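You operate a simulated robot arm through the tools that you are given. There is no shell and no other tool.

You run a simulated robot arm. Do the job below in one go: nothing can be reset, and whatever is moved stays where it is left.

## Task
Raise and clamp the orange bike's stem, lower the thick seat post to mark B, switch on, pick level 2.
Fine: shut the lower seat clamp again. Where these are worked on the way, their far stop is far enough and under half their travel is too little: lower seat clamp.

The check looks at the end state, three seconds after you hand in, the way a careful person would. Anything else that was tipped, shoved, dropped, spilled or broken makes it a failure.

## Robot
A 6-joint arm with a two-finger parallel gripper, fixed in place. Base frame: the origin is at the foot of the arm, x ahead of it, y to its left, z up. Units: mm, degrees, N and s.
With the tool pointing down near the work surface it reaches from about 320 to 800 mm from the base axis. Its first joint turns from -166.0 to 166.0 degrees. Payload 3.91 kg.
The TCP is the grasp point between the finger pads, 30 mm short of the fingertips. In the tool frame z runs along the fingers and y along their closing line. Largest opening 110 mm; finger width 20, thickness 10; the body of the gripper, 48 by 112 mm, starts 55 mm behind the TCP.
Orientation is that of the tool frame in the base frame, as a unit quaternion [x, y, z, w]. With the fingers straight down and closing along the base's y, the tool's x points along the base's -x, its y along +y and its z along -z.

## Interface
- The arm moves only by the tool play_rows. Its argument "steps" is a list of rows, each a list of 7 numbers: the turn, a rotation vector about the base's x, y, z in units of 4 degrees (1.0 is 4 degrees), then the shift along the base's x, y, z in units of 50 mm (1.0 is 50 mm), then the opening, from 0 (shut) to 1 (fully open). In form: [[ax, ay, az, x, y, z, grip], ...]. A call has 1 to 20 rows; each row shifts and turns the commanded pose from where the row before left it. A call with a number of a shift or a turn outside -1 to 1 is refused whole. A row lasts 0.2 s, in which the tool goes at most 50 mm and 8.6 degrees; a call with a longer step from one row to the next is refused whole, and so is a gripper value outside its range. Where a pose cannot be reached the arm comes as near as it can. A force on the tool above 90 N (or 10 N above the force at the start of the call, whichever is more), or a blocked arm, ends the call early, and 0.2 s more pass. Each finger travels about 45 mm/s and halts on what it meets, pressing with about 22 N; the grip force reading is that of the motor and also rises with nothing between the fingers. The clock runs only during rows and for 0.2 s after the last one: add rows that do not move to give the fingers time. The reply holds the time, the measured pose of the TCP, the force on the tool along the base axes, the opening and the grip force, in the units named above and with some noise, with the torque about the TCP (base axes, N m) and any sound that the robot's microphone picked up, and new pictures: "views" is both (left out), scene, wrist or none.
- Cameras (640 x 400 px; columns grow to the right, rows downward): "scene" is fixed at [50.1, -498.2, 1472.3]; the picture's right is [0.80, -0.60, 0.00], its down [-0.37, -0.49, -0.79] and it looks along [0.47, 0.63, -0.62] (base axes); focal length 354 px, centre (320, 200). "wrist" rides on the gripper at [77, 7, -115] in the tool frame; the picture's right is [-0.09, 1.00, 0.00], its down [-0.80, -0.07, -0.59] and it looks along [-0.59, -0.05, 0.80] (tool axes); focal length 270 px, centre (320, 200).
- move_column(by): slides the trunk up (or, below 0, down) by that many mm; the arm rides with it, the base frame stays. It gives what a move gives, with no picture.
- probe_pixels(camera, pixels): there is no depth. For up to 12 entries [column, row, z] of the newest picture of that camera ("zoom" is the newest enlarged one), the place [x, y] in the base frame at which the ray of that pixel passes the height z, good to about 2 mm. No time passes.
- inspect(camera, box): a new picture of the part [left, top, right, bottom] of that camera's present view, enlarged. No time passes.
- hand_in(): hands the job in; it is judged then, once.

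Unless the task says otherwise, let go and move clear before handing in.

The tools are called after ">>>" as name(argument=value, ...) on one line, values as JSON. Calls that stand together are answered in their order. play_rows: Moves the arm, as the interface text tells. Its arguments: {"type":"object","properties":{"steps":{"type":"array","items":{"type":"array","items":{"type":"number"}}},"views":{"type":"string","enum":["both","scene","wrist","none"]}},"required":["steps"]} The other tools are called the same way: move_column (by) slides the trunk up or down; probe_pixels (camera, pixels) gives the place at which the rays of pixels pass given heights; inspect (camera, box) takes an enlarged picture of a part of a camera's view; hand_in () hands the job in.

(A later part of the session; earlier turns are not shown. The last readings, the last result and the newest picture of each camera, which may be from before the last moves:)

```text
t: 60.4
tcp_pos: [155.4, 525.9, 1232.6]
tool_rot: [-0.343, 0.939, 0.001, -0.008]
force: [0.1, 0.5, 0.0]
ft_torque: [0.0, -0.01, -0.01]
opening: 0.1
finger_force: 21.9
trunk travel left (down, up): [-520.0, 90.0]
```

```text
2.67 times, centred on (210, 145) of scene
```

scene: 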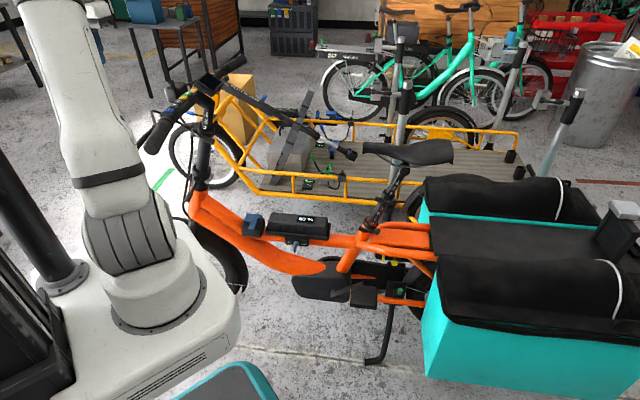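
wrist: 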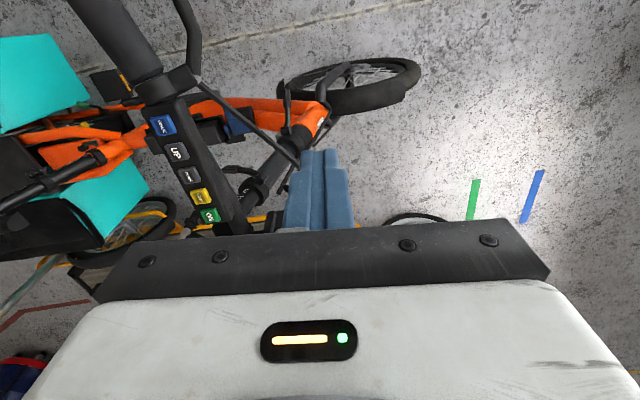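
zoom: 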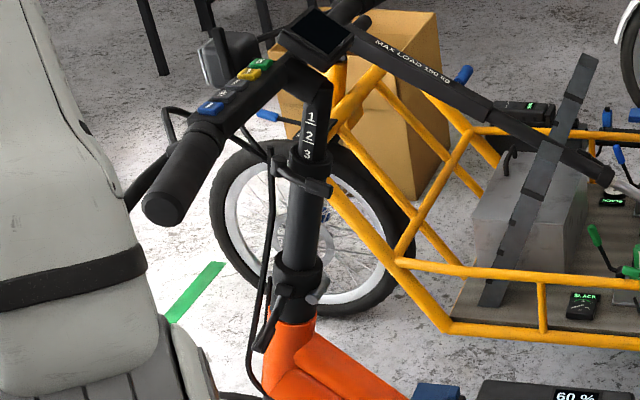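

Seen from above, the hinge lever sticks straight out to the left, from zoom (283,200) to (283,95). I'll pitch the tool to horizontal here, with the fingers pointing right.

>>> play_rows(steps=[[0.84, -1, 0, 0, 0, 0, 0], [0.84, -1, 0, 0, 0, 0, 0], [0.84, -1, 0, 0, 0, 0, 0], [0.84, -1, 0, 0, 0, 0, 0], [0.84, -1, 0, 0, 0, 0, 0], [0.84, -1, 0, 0, 0, 0, 0], [0.84, -1, 0, 0, 0, 0, 0], [0.84, -1, 0, 0, 0, 0, 0], [0.84, -1, 0, 0, 0, 0, 0], [0.84, -1, 0, 0, 0, 0, 0], [0.84, -1, 0, 0, 0, 0, 0], [0.84, -1, 0, 0, 0, 0, 0], [0.84, -1, 0, 0, 0, 0, 0]], views="both")

```text
t: 63.2
tcp_pos: [155.3, 524.1, 1230.3]
tool_rot: [-0.287, 0.783, 0.191, 0.518]
force: [-0.3, -0.1, -0.3]
ft_torque: [-0.03, -0.02, 0.0]
opening: 0.1
finger_force: 22.3
trunk travel left (down, up): [-520.0, 90.0]
```

scene: 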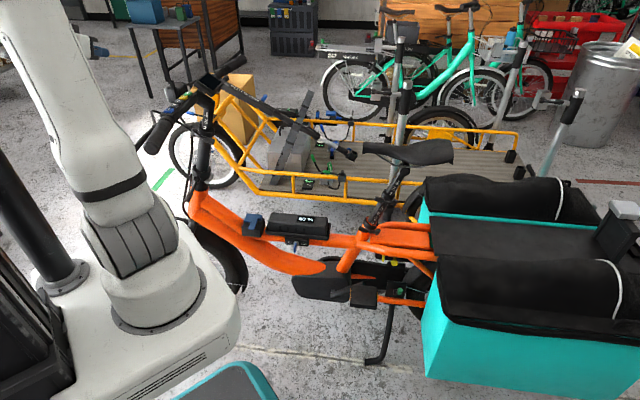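
wrist: 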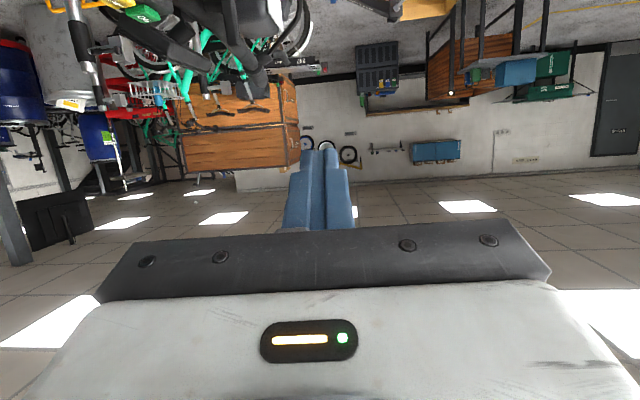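

The tool now points right and about 23° down, which suits pushing the lever down and in. I'll shift 20 mm forward for clearance and lower the trunk partway.

>>> play_rows(steps=[[0, 0, 0, -0.26, 0.31, 0, 0]], views="none")

>>> move_column(by=-200)

>>> play_rows(steps=[[0, 0, 0, 0, 0, 0, 0]], views="both")

```text
t: 63.6
tcp_pos: [142.9, 540.4, 1230.8]
tool_rot: [-0.288, 0.783, 0.192, 0.518]
force: [0.8, 0.7, -0.5]
ft_torque: [-0.01, -0.02, 0.02]
opening: 0.3
finger_force: 22.0
trunk travel left (down, up): [-520.0, 90.0]
```

```text
t: 65.8
tcp_pos: [143.3, 539.3, 1031.1]
tool_rot: [-0.288, 0.783, 0.192, 0.517]
force: [0.8, 0.7, -0.3]
ft_torque: [0.01, -0.04, 0.01]
opening: 0.1
finger_force: 21.9
trunk travel left (down, up): [-320.0, 290.0]
```

```text
t: 66.2
tcp_pos: [141.6, 538.4, 1032.6]
tool_rot: [-0.288, 0.783, 0.191, 0.517]
force: [0.5, 0.0, 0.2]
ft_torque: [-0.01, 0.01, -0.03]
opening: 0.0
finger_force: 22.1
trunk travel left (down, up): [-320.0, 290.0]
```

scene: 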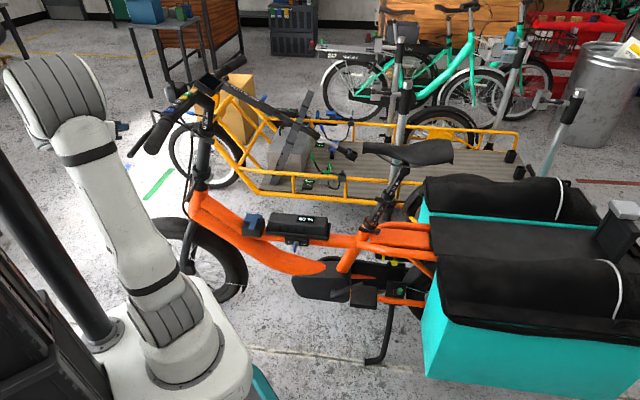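
wrist: 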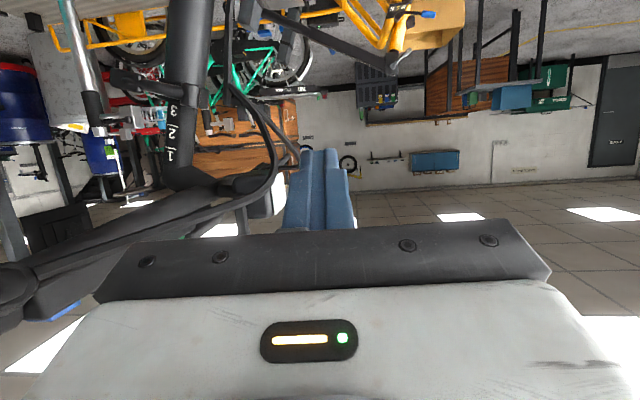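

>>> move_column(by=-200)

>>> play_rows(steps=[[0, 0, 0, 0, 0, 0, 0]], views="both")

>>> inspect(camera="scene", box=[130, 110, 250, 230])

>>> inspect(camera="wrist", box=[100, 0, 400, 240])

```text
t: 68.3
tcp_pos: [142.8, 538.9, 831.2]
tool_rot: [-0.288, 0.783, 0.191, 0.517]
force: [-0.3, 0.0, -1.1]
ft_torque: [-0.03, -0.01, 0.01]
opening: 0.1
finger_force: 22.2
trunk travel left (down, up): [-120.0, 490.0]
```

```text
t: 68.7
tcp_pos: [143.2, 539.1, 832.2]
tool_rot: [-0.288, 0.783, 0.192, 0.517]
force: [-0.3, 0.9, 0.0]
ft_torque: [-0.03, 0.02, 0.04]
opening: 0.3
finger_force: 21.9
trunk travel left (down, up): [-120.0, 490.0]
```

scene: 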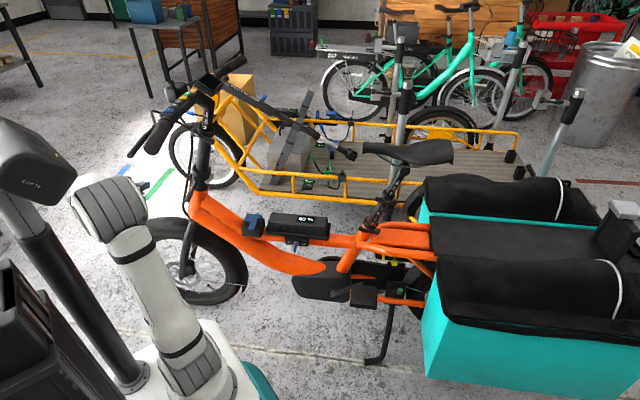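
wrist: 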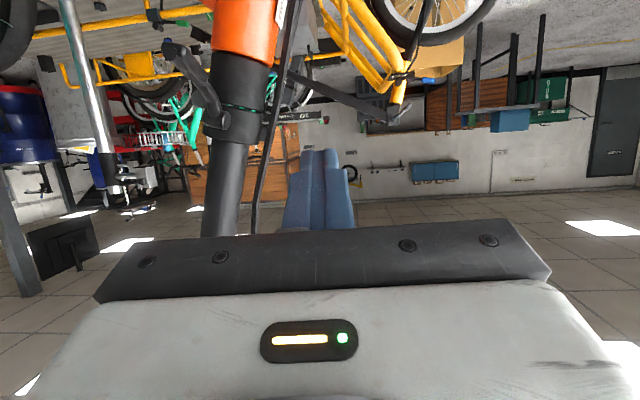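

```text
3.33 times, centred on (190, 170) of scene
```

zoom: 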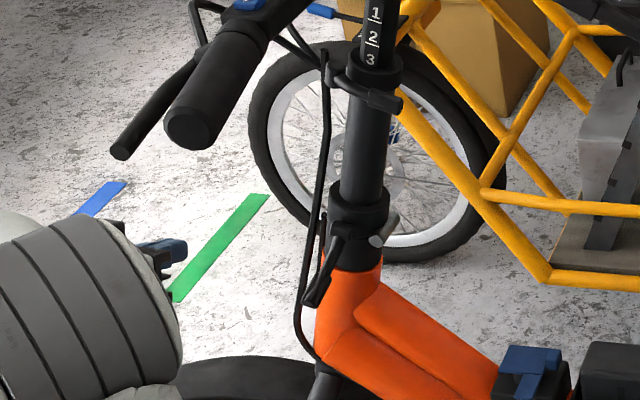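

```text
1.67 times, centred on (250, 120) of wrist
```

zoom: 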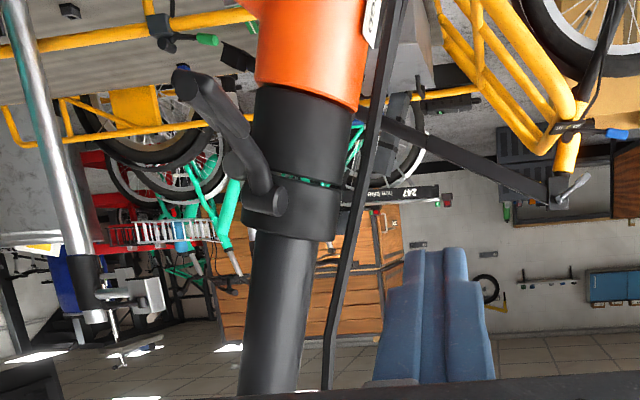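

This left-side view, upside-down, shows the collar seated on the cap with a thin gap. The lever sticks out toward the camera from its boss at zoom (290,200). I'll bring the finger rod above the lever near its tip.

>>> play_rows(steps=[[0, 0, 0, 0.47, -0.225, 0, 0], [0, 0, 0, 0.47, -0.225, 0, 0], [0, 0, 0, 0.47, -0.225, 0, 0], [0, 0, 0, 0.47, -0.225, 0, 0]], views="both")

>>> inspect(camera="scene", box=[130, 110, 250, 230])

>>> inspect(camera="wrist", box=[200, 40, 460, 240])

```text
t: 69.7
tcp_pos: [237.0, 494.3, 830.8]
tool_rot: [-0.288, 0.782, 0.192, 0.518]
force: [-0.3, 0.0, -0.5]
ft_torque: [0.02, 0.01, -0.03]
opening: 0.0
finger_force: 22.5
trunk travel left (down, up): [-120.0, 490.0]
```

scene: 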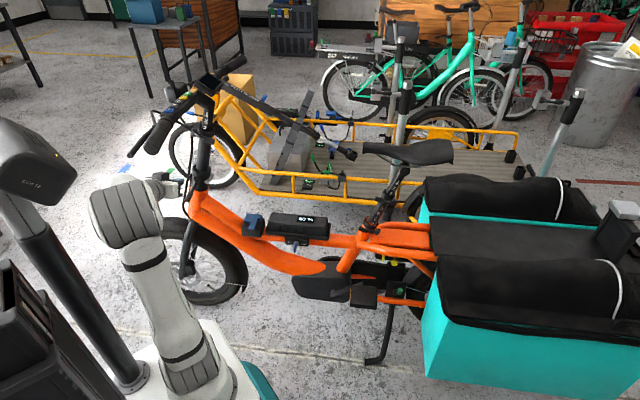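
wrist: 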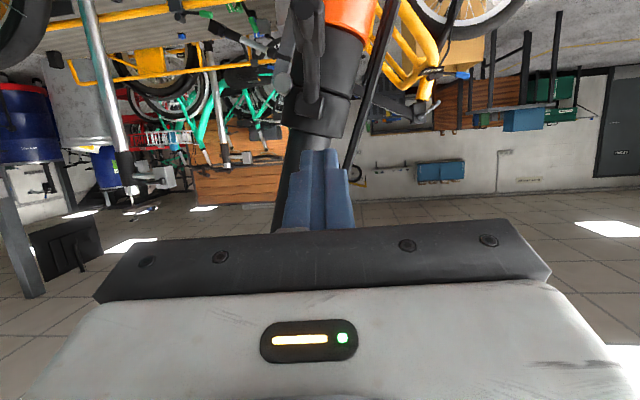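

```text
3.33 times, centred on (190, 170) of scene
```

zoom: 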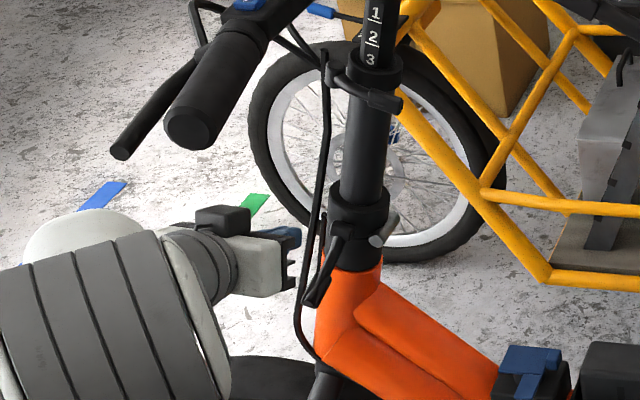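

```text
2.00 times, centred on (330, 140) of wrist
```

zoom: 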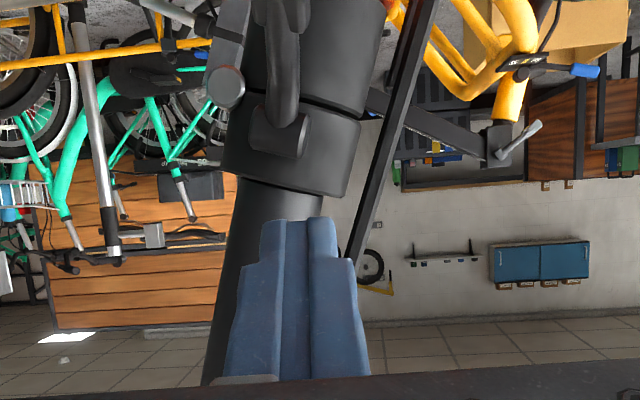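

The rod tip lines up with the lever, at zoom x 300 against 280. I'll lower onto the lever and watch the force.

>>> play_rows(steps=[[0, 0, 0, 0.12, -0.02, -0.4, 0], [0, 0, 0, 0.05, 0.02, -0.4, 0], [0, 0, 0, 0, 0, -0.25, 0]], views="wrist")

>>> inspect(camera="scene", box=[150, 130, 250, 230])

>>> inspect(camera="wrist", box=[200, 40, 460, 240])

```text
t: 70.5
tcp_pos: [244.1, 494.0, 781.3]
tool_rot: [-0.287, 0.784, 0.19, 0.517]
force: [0.1, -0.6, -0.4]
ft_torque: [0.0, -0.02, 0.0]
opening: 0.1
finger_force: 22.2
trunk travel left (down, up): [-120.0, 490.0]
```

wrist: 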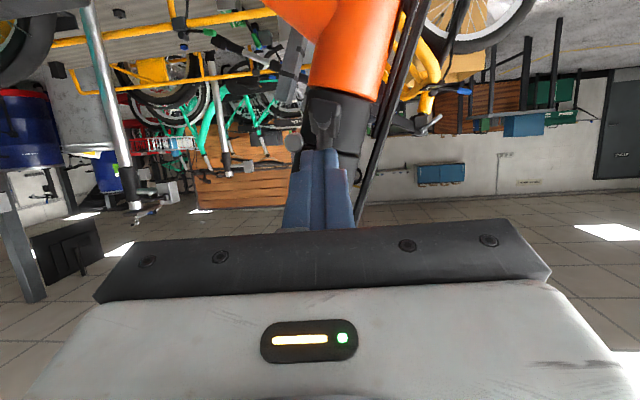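

```text
4.00 times, centred on (200, 180) of scene
```

zoom: 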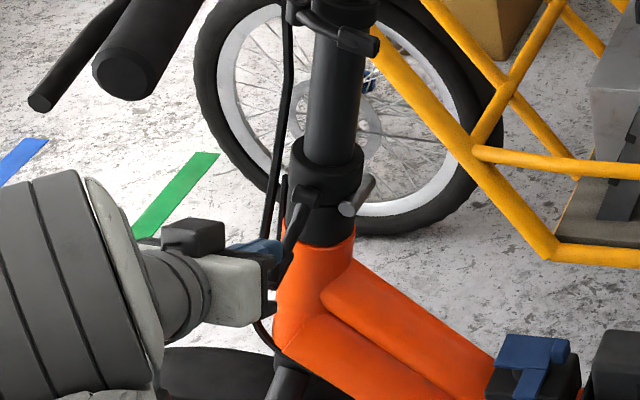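

```text
2.00 times, centred on (330, 140) of wrist
```

zoom: 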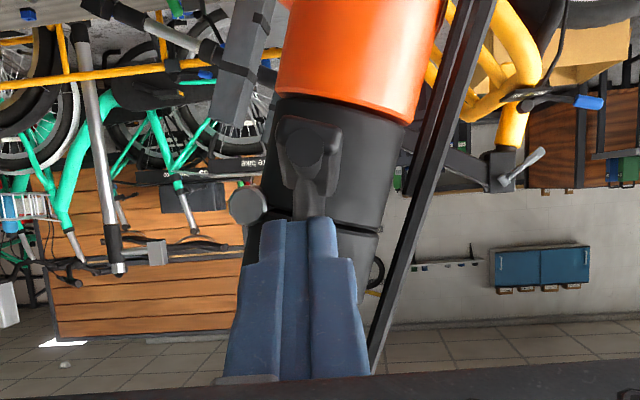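

>>> play_rows(steps=[[0, 0, 0, 0.06, 0.05, -0.14, 0], [0, 0, 0, 0.06, 0.05, -0.14, 0]], views="none")

>>> inspect(camera="scene", box=[150, 130, 250, 230])

>>> inspect(camera="wrist", box=[200, 40, 460, 240])

```text
t: 71.1
tcp_pos: [249.6, 498.0, 771.7]
tool_rot: [-0.287, 0.782, 0.193, 0.519]
force: [-16.9, -14.7, 21.9]
ft_torque: [0.11, 0.04, 0.16]
opening: 0.0
finger_force: 22.3
trunk travel left (down, up): [-120.0, 490.0]
```

```text
4.00 times, centred on (200, 180) of scene
```

zoom: 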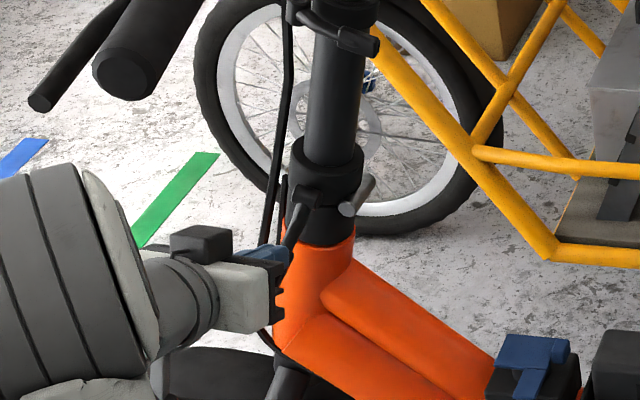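

```text
2.00 times, centred on (330, 140) of wrist
```

zoom: 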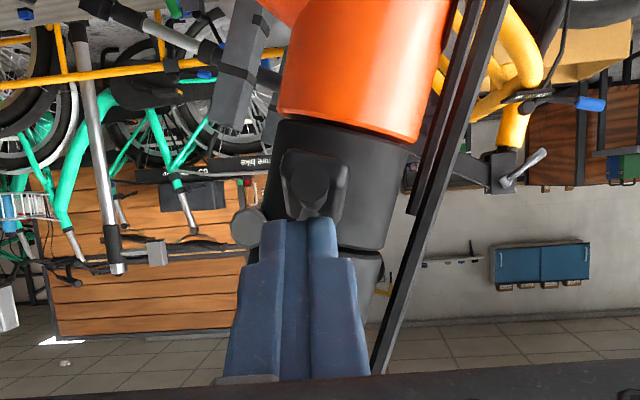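

There is contact, with about 31 N normal to the lever. I'll push further along the closing arc to see whether it swings.

>>> play_rows(steps=[[0, 0, 0, 0.08, 0.065, -0.18, 0], [0, 0, 0, 0.08, 0.065, -0.16, 0]], views="none")

>>> inspect(camera="scene", box=[150, 130, 250, 230])

>>> inspect(camera="wrist", box=[200, 40, 460, 240])

```text
t: 71.6
tcp_pos: [251.6, 499.3, 770.0]
tool_rot: [-0.282, 0.776, 0.199, 0.527]
force: [-4.8, -25.6, 25.4]
ft_torque: [-0.39, -0.08, -0.25]
opening: 0.0
finger_force: 22.0
trunk travel left (down, up): [-120.0, 490.0]
stopped in row 2: the force on the tool passed its limit at 99 N (the readings are from after the stop); the commanded pose is now the measured one
```

```text
4.00 times, centred on (200, 180) of scene
```

zoom: 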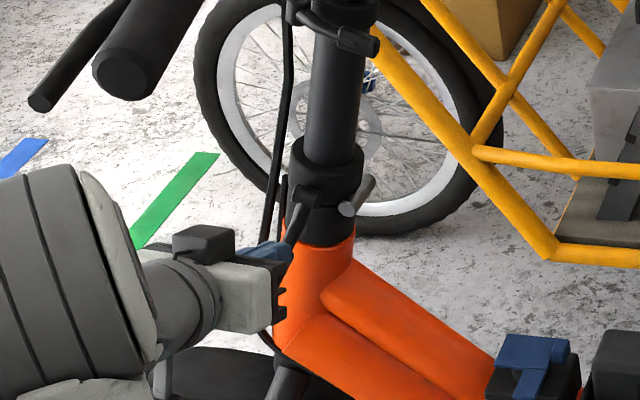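

```text
2.00 times, centred on (330, 140) of wrist
```

zoom: 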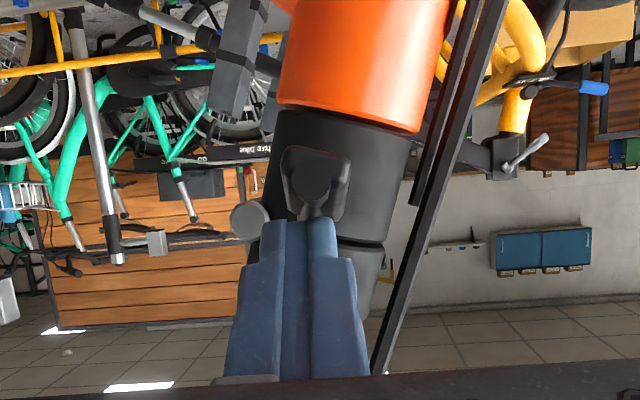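

The lever took 99 N without moving downward, so that is its open stop and it must close by swinging up along the stem. I'll back off, flatten the tool, and come in from below the lever.

>>> play_rows(steps=[[0, 0, 0, -0.1, -0.08, 0.3, 0], [0, 0, 0, -0.6, -0.5, 0.2, 0], [0, 0, 0, -0.6, -0.5, 0, 0], [0.84, -1, 0, -0.2, -0.2, -0.2, 0], [0.84, -1, 0, 0, 0, -0.4, 0], [0.84, -1, 0, 0, 0, -0.4, 0]], views="both")

>>> inspect(camera="wrist", box=[200, 0, 460, 200])

```text
t: 73.0
tcp_pos: [179.1, 439.8, 737.4]
tool_rot: [-0.258, 0.701, 0.233, 0.623]
force: [0.0, -1.1, 0.8]
ft_torque: [0.03, 0.0, 0.03]
opening: 0.0
finger_force: 21.6
trunk travel left (down, up): [-120.0, 490.0]
```

scene: 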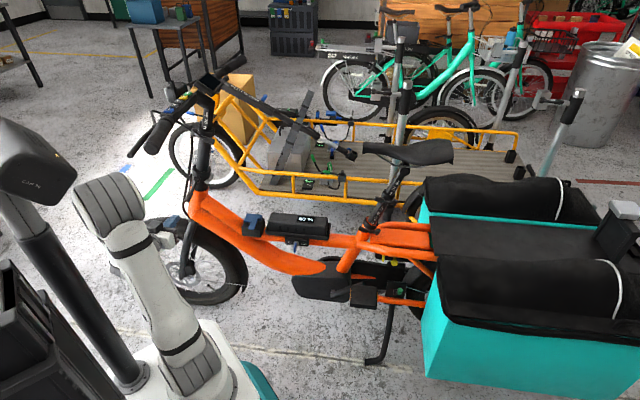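
wrist: 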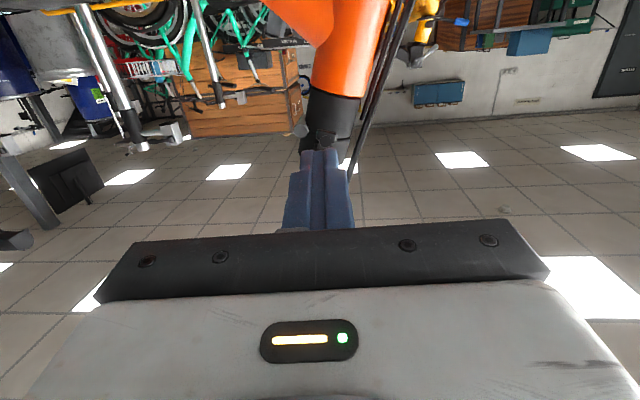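

```text
2.00 times, centred on (330, 100) of wrist
```

zoom: 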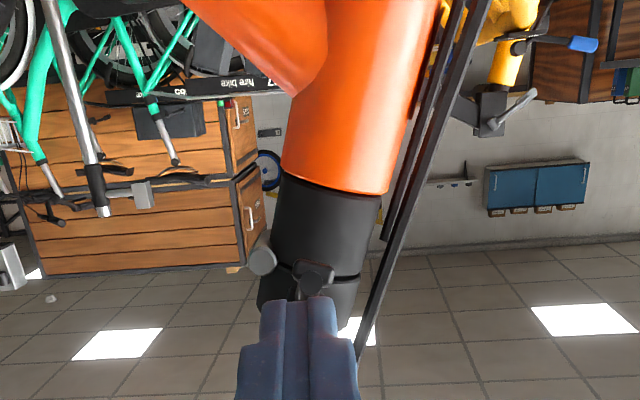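

The lever sits unmoved at its original place. I'll go beneath it and lift.

>>> play_rows(steps=[[0, 0, 0, 0, 0, -0.5, 0], [0, 0, 0, 0, 0, -0.45, 0], [0, 0, 0, 0.46, 0.385, 0, 0], [0, 0, 0, 0.46, 0.385, 0, 0], [0, 0, 0, 0.46, 0.385, 0, 0]], views="both")

>>> inspect(camera="wrist", box=[200, 0, 460, 200])

>>> inspect(camera="scene", box=[150, 130, 250, 230])

```text
t: 74.2
tcp_pos: [248.3, 498.4, 689.4]
tool_rot: [-0.258, 0.701, 0.232, 0.623]
force: [-0.4, 0.5, 0.2]
ft_torque: [-0.01, 0.04, 0.01]
opening: 0.1
finger_force: 22.1
trunk travel left (down, up): [-120.0, 490.0]
```

scene: 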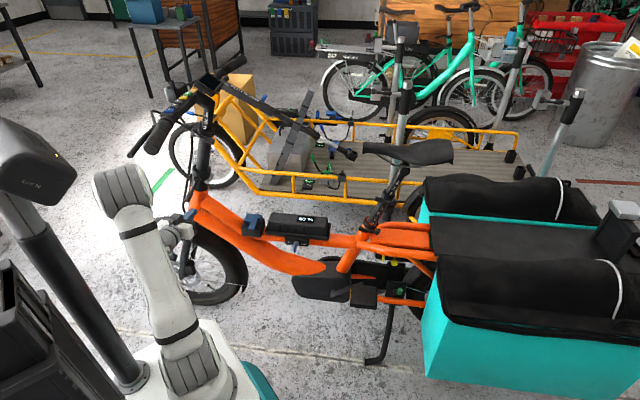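
wrist: 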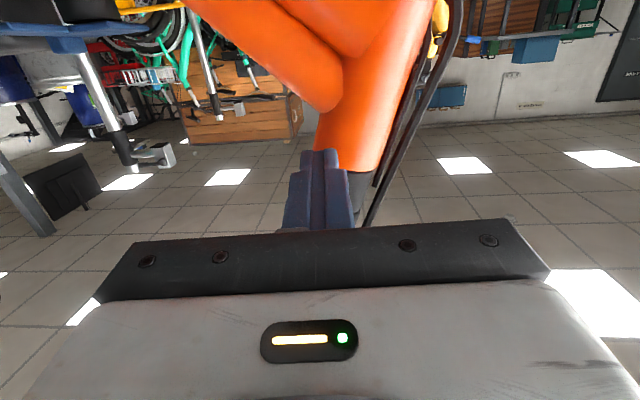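

```text
2.00 times, centred on (330, 100) of wrist
```

zoom: 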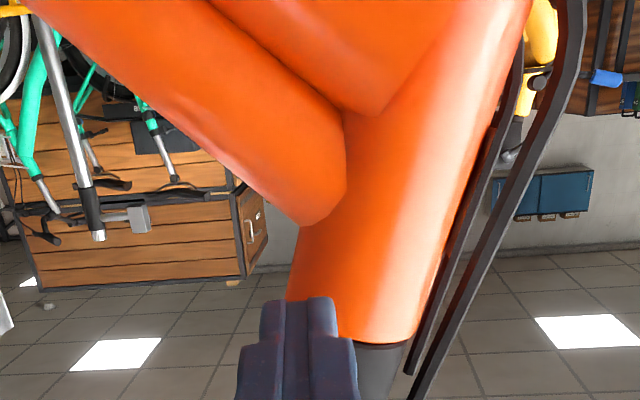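

```text
4.00 times, centred on (200, 180) of scene
```

zoom: 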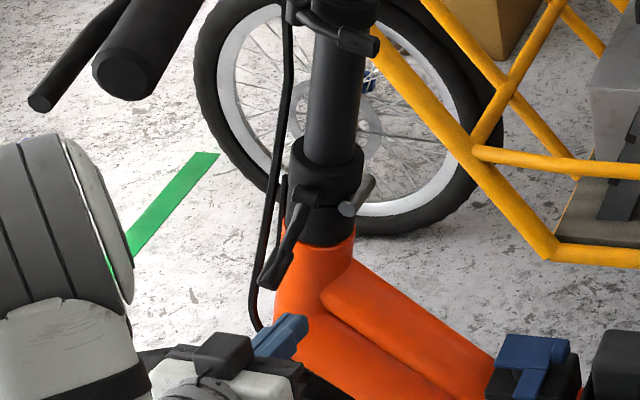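

>>> play_rows(steps=[[0, 0, 0, 0, 0, 0.35, 0], [0, 0, 0, 0, 0, 0.25, 0], [0, 0, 0, 0, 0, 0.2, 0]], views="none")

>>> inspect(camera="scene", box=[150, 130, 250, 230])

```text
t: 75.0
tcp_pos: [247.9, 499.9, 728.7]
tool_rot: [-0.259, 0.701, 0.233, 0.623]
force: [0.1, -0.7, -0.4]
ft_torque: [0.0, -0.01, 0.0]
opening: 0.0
finger_force: 22.0
trunk travel left (down, up): [-120.0, 490.0]
```

```text
4.00 times, centred on (200, 180) of scene
```

zoom: 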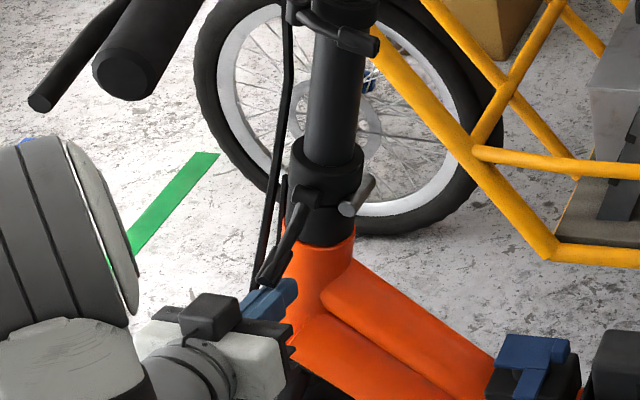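

>>> play_rows(steps=[[0, 0, 0, 0, 0, 0.2, 0], [0, 0, 0, 0, 0, 0.2, 0]], views="none")

>>> inspect(camera="scene", box=[150, 130, 250, 230])

```text
t: 75.6
tcp_pos: [248.0, 493.8, 746.6]
tool_rot: [-0.259, 0.703, 0.23, 0.621]
force: [-17.0, -48.1, -21.0]
ft_torque: [0.63, -0.01, -0.22]
opening: 0.1
finger_force: 21.9
trunk travel left (down, up): [-120.0, 490.0]
```

```text
4.00 times, centred on (200, 180) of scene
```

zoom: 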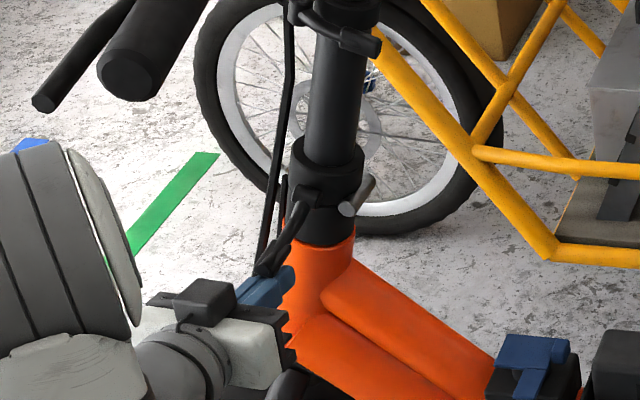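

>>> inspect(camera="wrist", box=[200, 0, 460, 200])

>>> inspect(camera="scene", box=[180, 155, 230, 205])

```text
2.00 times, centred on (330, 100) of wrist
```

zoom: 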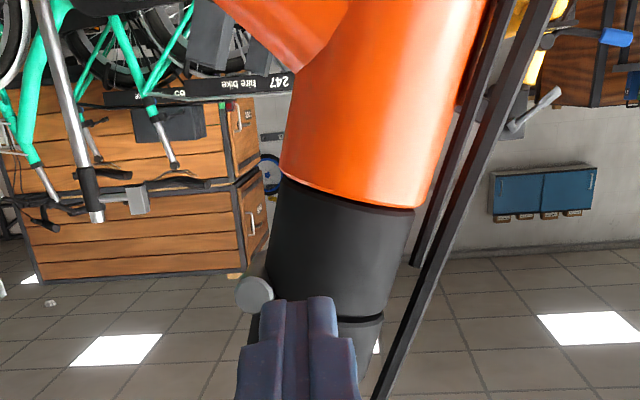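

```text
8.00 times, centred on (205, 180) of scene
```

zoom: 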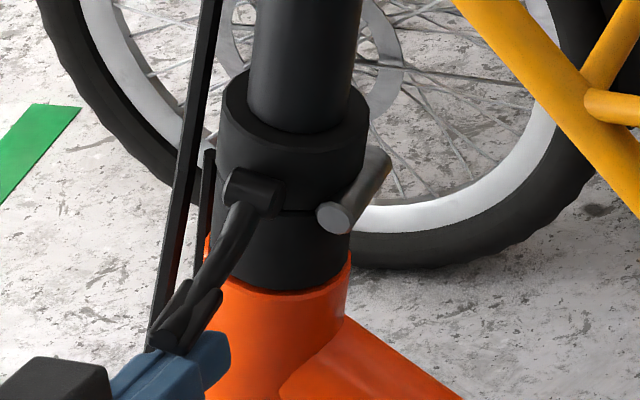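

The 8× view shows the boss at (250,195) and the lever's paddle at (185,320). The sideways and rearward reaction suggests I'm catching it with the rod's front edge, so I'll drop, shift 14 mm forward, and retry.

>>> play_rows(steps=[[0, 0, 0, -0.1, -0.08, -0.5, 0], [0, 0, 0, -0.18, 0.28, 0, 0], [0, 0, 0, 0.1, 0.08, 0, 0], [0, 0, 0, 0, 0, 0.2, 0]], views="wrist")

>>> inspect(camera="scene", box=[180, 155, 230, 205])

```text
t: 76.6
tcp_pos: [237.9, 511.3, 735.0]
tool_rot: [-0.258, 0.701, 0.232, 0.623]
force: [0.0, 0.5, 0.1]
ft_torque: [0.01, -0.01, -0.03]
opening: 0.0
finger_force: 21.9
trunk travel left (down, up): [-120.0, 490.0]
```

wrist: 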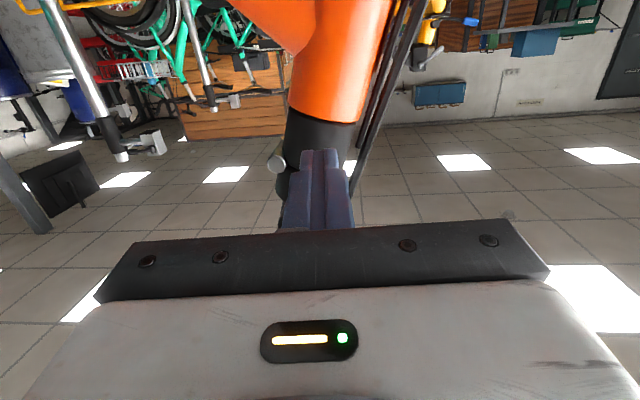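

```text
8.00 times, centred on (205, 180) of scene
```

zoom: 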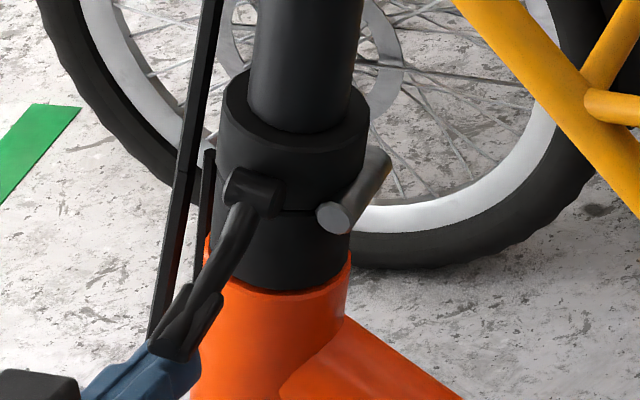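

>>> play_rows(steps=[[0, 0, 0, 0, 0, 0.15, 0], [0, 0, 0, 0, 0, 0.15, 0]], views="none")

>>> inspect(camera="scene", box=[180, 155, 230, 205])

```text
t: 77.2
tcp_pos: [239.9, 511.3, 748.1]
tool_rot: [-0.259, 0.701, 0.233, 0.623]
force: [-0.2, 0.3, -0.3]
ft_torque: [0.0, -0.03, 0.04]
opening: 0.2
finger_force: 21.7
trunk travel left (down, up): [-120.0, 490.0]
```

```text
8.00 times, centred on (205, 180) of scene
```

zoom: 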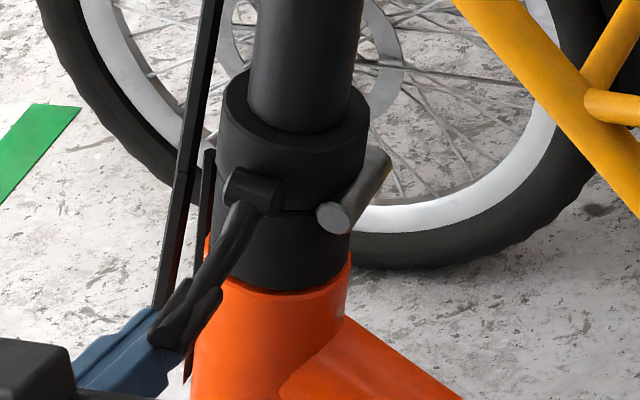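

>>> play_rows(steps=[[0, 0, 0, 0, 0, 0.15, 0], [0, 0, 0, 0, 0, 0.15, 0]], views="wrist")

>>> inspect(camera="scene", box=[180, 155, 230, 205])

>>> inspect(camera="wrist", box=[220, 80, 420, 220])

```text
t: 77.8
tcp_pos: [238.5, 512.6, 763.9]
tool_rot: [-0.26, 0.701, 0.233, 0.622]
force: [-0.4, -1.0, 0.1]
ft_torque: [0.03, -0.01, -0.03]
opening: 0.2
finger_force: 22.2
trunk travel left (down, up): [-120.0, 490.0]
```

wrist: 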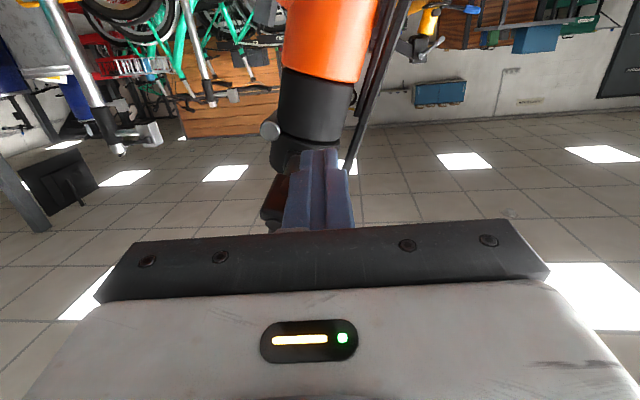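

```text
8.00 times, centred on (205, 180) of scene
```

zoom: 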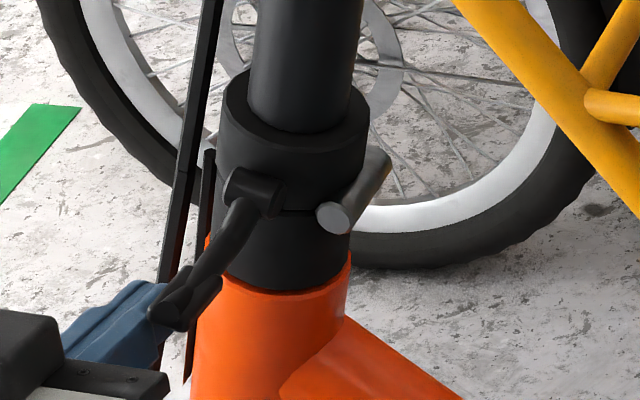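

```text
2.86 times, centred on (320, 150) of wrist
```

zoom: 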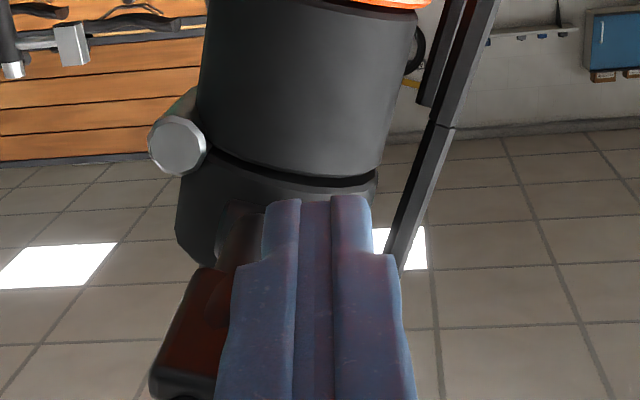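

The lever has swung up: its paddle is now at wrist zoom (190,330), roughly horizontal, with almost no resistance. I'll re-centre the rod under it and continue the upward swing.

>>> play_rows(steps=[[0, 0, 0, 0, 0, -0.4, 0], [0, 0, 0, 0.28, -0.34, 0, 0], [0, 0, 0, 0.08, 0.06, 0, 0], [0, 0, 0, 0, 0, 0.2, 0]], views="wrist")

>>> inspect(camera="scene", box=[180, 155, 230, 205])

>>> inspect(camera="wrist", box=[220, 80, 420, 220])

```text
t: 78.8
tcp_pos: [258.8, 499.1, 754.6]
tool_rot: [-0.259, 0.701, 0.233, 0.622]
force: [0.4, 0.6, -0.2]
ft_torque: [0.0, 0.02, 0.01]
opening: 0.2
finger_force: 22.2
trunk travel left (down, up): [-120.0, 490.0]
```

wrist: 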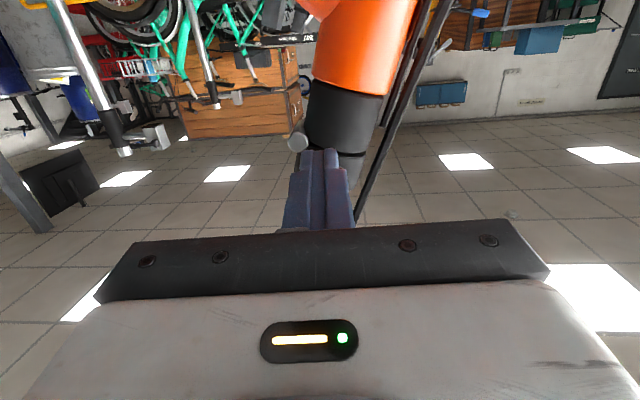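

```text
8.00 times, centred on (205, 180) of scene
```

zoom: 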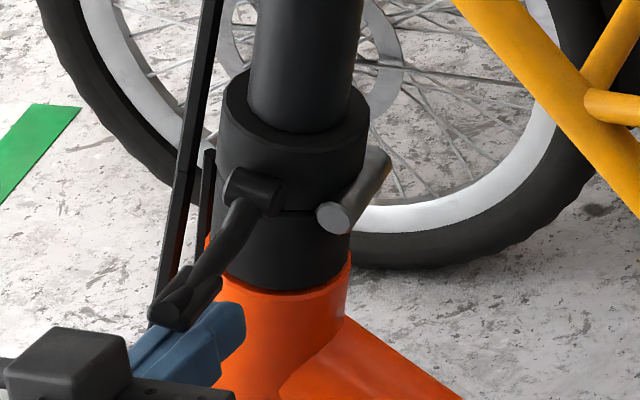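

```text
2.86 times, centred on (320, 150) of wrist
```

zoom: 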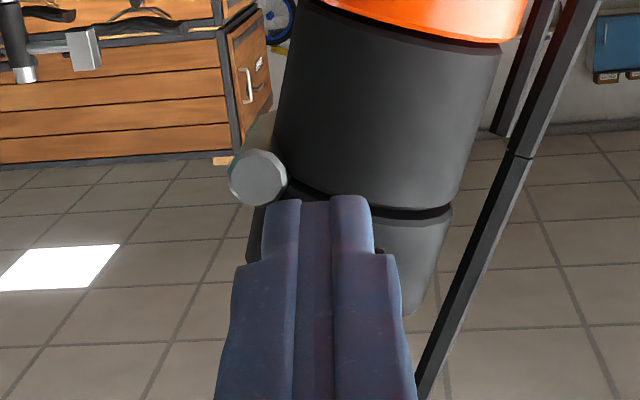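

The lever holds where it was left, and the rod is now beneath it. I'll raise along the arc.

>>> play_rows(steps=[[0, 0, 0, -0.123, -0.103, 0.18, 0], [0, 0, 0, 0, 0, 0.22, 0], [0, 0, 0, 0, 0, 0.22, 0]], views="none")

>>> inspect(camera="scene", box=[180, 155, 230, 205])

```text
t: 79.6
tcp_pos: [251.4, 493.4, 784.4]
tool_rot: [-0.258, 0.7, 0.232, 0.623]
force: [0.7, 0.3, 0.1]
ft_torque: [-0.01, -0.01, -0.01]
opening: 0.0
finger_force: 21.7
trunk travel left (down, up): [-120.0, 490.0]
```

```text
8.00 times, centred on (205, 180) of scene
```

zoom: 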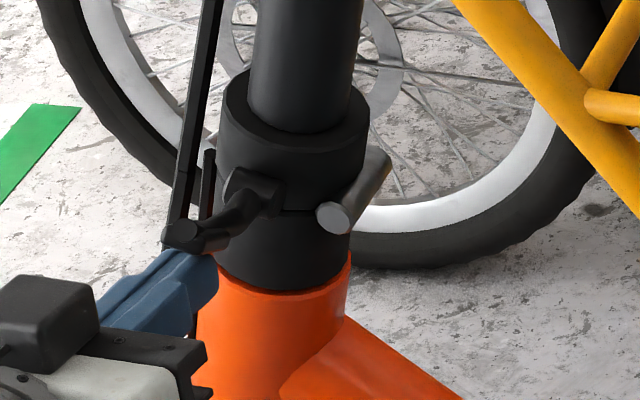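

The lever is rising freely; its tip is at zoom (185,237). I'll continue the arc upward and inward.

>>> play_rows(steps=[[0, 0, 0, 0.092, 0.077, 0.28, 0], [0, 0, 0, 0.176, 0.148, 0.26, 0]], views="wrist")

>>> inspect(camera="scene", box=[180, 155, 230, 205])

```text
t: 80.2
tcp_pos: [266.4, 504.2, 811.5]
tool_rot: [-0.259, 0.7, 0.233, 0.623]
force: [-0.8, 0.2, 0.1]
ft_torque: [0.02, 0.01, -0.05]
opening: 0.0
finger_force: 21.7
trunk travel left (down, up): [-120.0, 490.0]
```

wrist: 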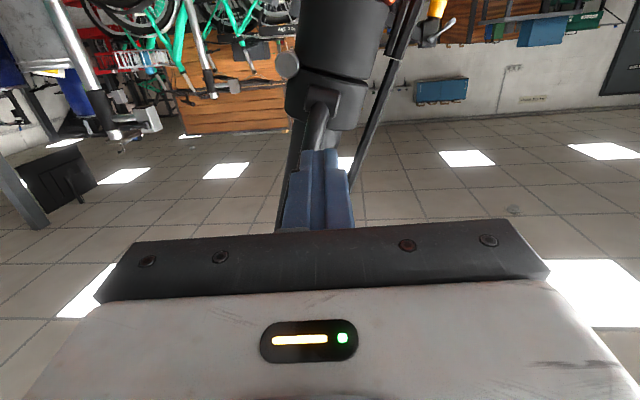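

```text
8.00 times, centred on (205, 180) of scene
```

zoom: 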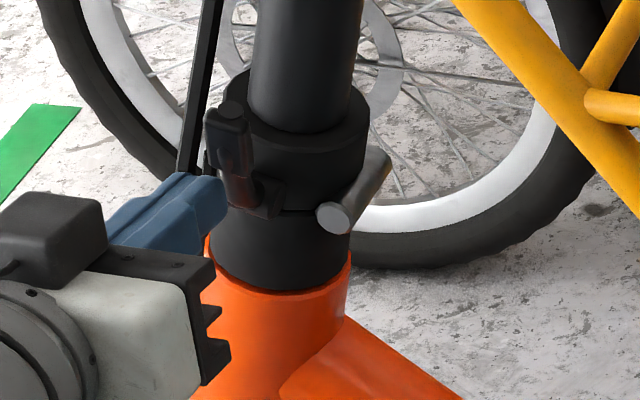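

The lever is now pointing up along the collar. I'll press it home against the stem until it stops.

>>> play_rows(steps=[[0, 0, 0, 0.237, 0.2, 0.16, 0], [0, 0, 0, 0.15, 0.125, 0.1, 0], [0, 0, 0, 0.1, 0.08, 0.06, 0]], views="none")

>>> inspect(camera="scene", box=[180, 145, 230, 195])

>>> inspect(camera="wrist", box=[220, 60, 420, 220])

```text
t: 81.0
tcp_pos: [280.5, 516.3, 822.3]
tool_rot: [-0.264, 0.704, 0.231, 0.618]
force: [-39.9, -40.8, 4.4]
ft_torque: [0.11, -0.21, -0.64]
opening: 0.0
finger_force: 21.6
trunk travel left (down, up): [-120.0, 490.0]
stopped in row 3: the force on the tool passed its limit at 100 N (the readings are from after the stop); the commanded pose is now the measured one
```

```text
8.00 times, centred on (205, 170) of scene
```

zoom: 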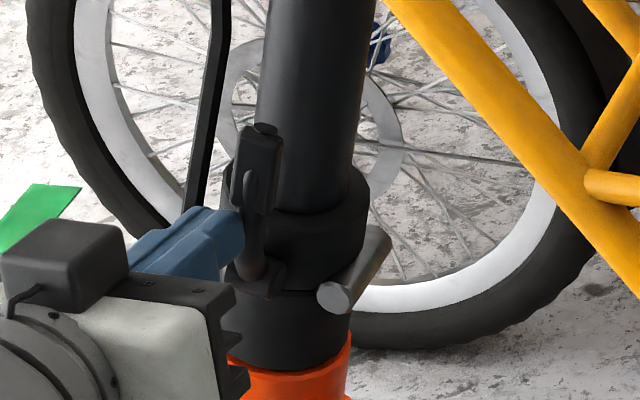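

```text
2.50 times, centred on (320, 140) of wrist
```

zoom: 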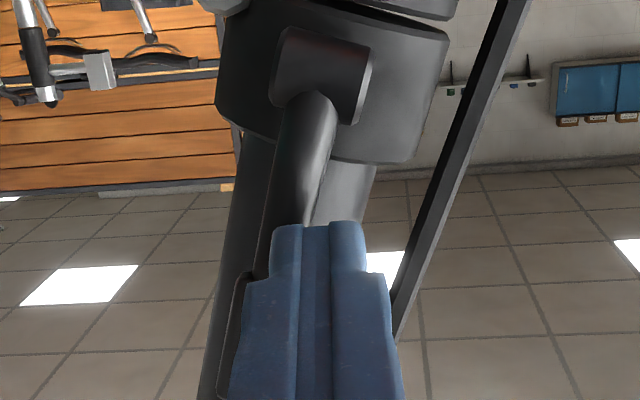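

The lever stopped at about 85–90° with 100 N. I'll back off and inspect it.

>>> play_rows(steps=[[0, 0, 0, -0.3, -0.25, 0, 0], [0, 0, 0, -0.6, -0.5, 0, 0], [0, 0, 0, -0.6, -0.5, 0, 0]], views="both")

>>> inspect(camera="scene", box=[180, 145, 230, 195])

>>> inspect(camera="wrist", box=[220, 60, 420, 220])

```text
t: 81.8
tcp_pos: [212.0, 457.4, 819.9]
tool_rot: [-0.264, 0.705, 0.23, 0.617]
force: [-0.3, 0.3, -0.3]
ft_torque: [0.04, 0.01, 0.02]
opening: 0.0
finger_force: 21.6
trunk travel left (down, up): [-120.0, 490.0]
```

scene: 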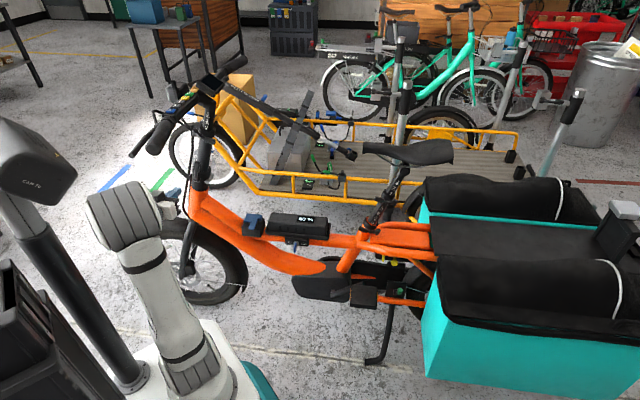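
wrist: 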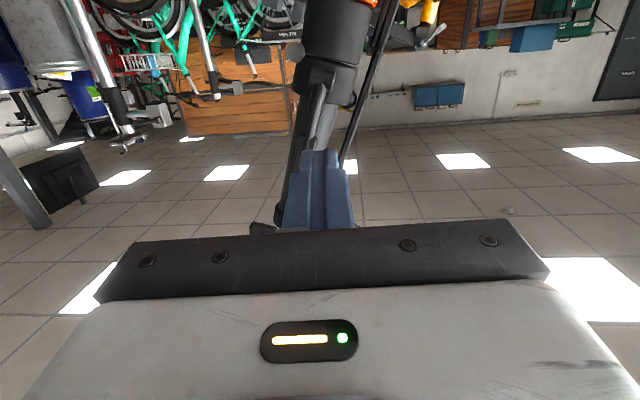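

```text
8.00 times, centred on (205, 170) of scene
```

zoom: 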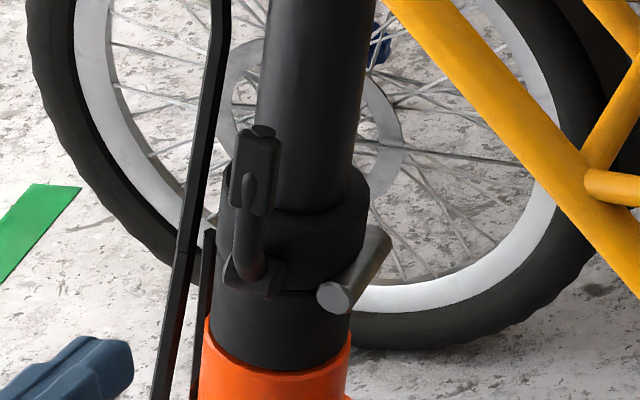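

```text
2.50 times, centred on (320, 140) of wrist
```

zoom: 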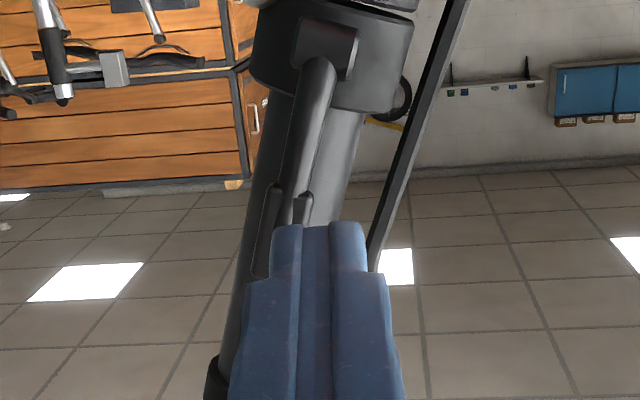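

The clamp lever now lies flush up along the stem. I'll withdraw the way I came, forward-left and then up.

>>> play_rows(steps=[[0, 0, 0, -0.46, 0.55, 0, 0], [0, 0, 0, -0.46, 0.55, 0, 0], [0, 0, 0, -0.46, 0.55, 0, 0]], views="none")

>>> move_column(by=420)

>>> play_rows(steps=[[-0.84, 1, 0, 0, 0, 0, 0], [-0.84, 1, 0, 0, 0, 0, 0], [-0.84, 1, 0, 0, 0, 0, 0], [-0.84, 1, 0, 0, 0, 0, 0], [-0.84, 1, 0, 0, 0, 0, 0], [-0.84, 1, 0, 0, 0, 0, 0], [-0.84, 1, 0, 0, 0, 0, 0], [-0.84, 1, 0, 0, 0, 0, 0], [-0.84, 1, 0, 0, 0, 0, 0], [-0.84, 1, 0, 0, 0, 0, 0], [-0.84, 1, 0, 0, 0, 0, 0], [-0.84, 1, 0, 0, 0, 0, 0], [-0.84, 1, 0, 0, 0, 0, 0], [-0.84, 1, 0, 0, 0, 0, 0], [-0.84, 1, 0, 0, 0, 0, 0], [-0.84, 1, 0, 0, 0, 0, 0]], views="both")

>>> inspect(camera="wrist", box=[100, 60, 300, 240])

```text
t: 82.6
tcp_pos: [141.6, 539.3, 818.4]
tool_rot: [-0.263, 0.705, 0.229, 0.617]
force: [0.4, -0.3, 0.3]
ft_torque: [-0.01, 0.0, 0.02]
opening: 0.1
finger_force: 22.4
trunk travel left (down, up): [-120.0, 490.0]
```

```text
refused: 420 is not a number from -400 to 400
```

```text
t: 86.0
tcp_pos: [137.9, 539.1, 819.8]
tool_rot: [-0.343, 0.939, 0.003, -0.012]
force: [-1.1, -0.3, -0.7]
ft_torque: [0.01, 0.02, -0.01]
opening: 0.0
finger_force: 22.3
trunk travel left (down, up): [-120.0, 490.0]
```

scene: 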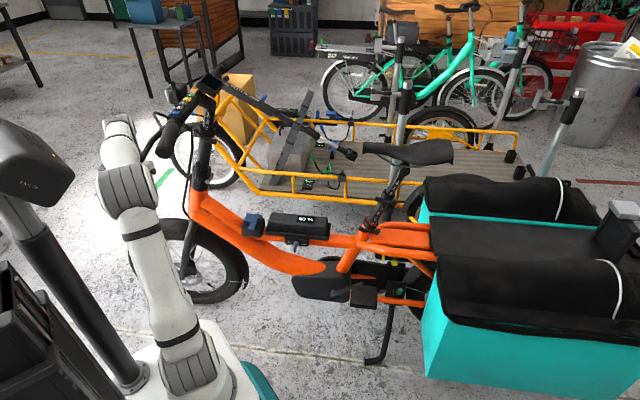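
wrist: 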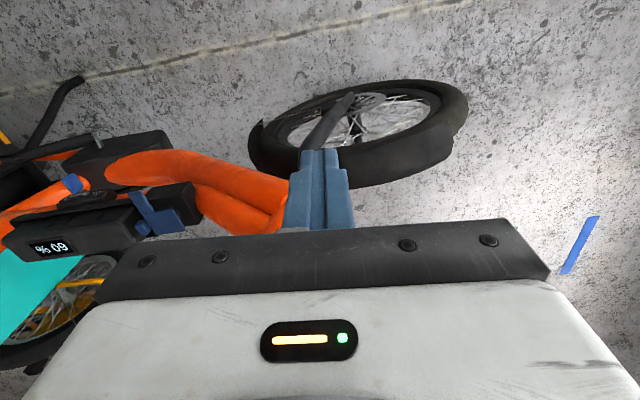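

```text
2.22 times, centred on (200, 150) of wrist
```

zoom: 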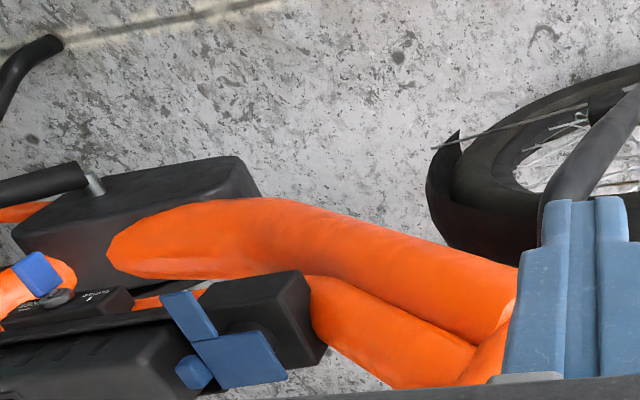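

The column move was refused because it exceeds 400, so the tool turned down at low height and the forearm may have nudged the left grip. I'll look before moving.

>>> inspect(camera="scene", box=[80, 60, 260, 220])

```text
2.50 times, centred on (170, 140) of scene
```

zoom: 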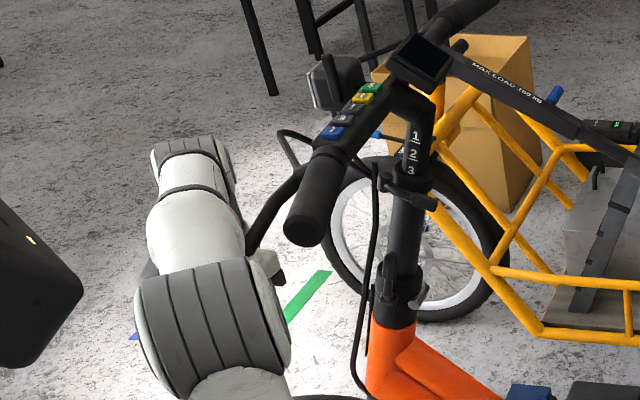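

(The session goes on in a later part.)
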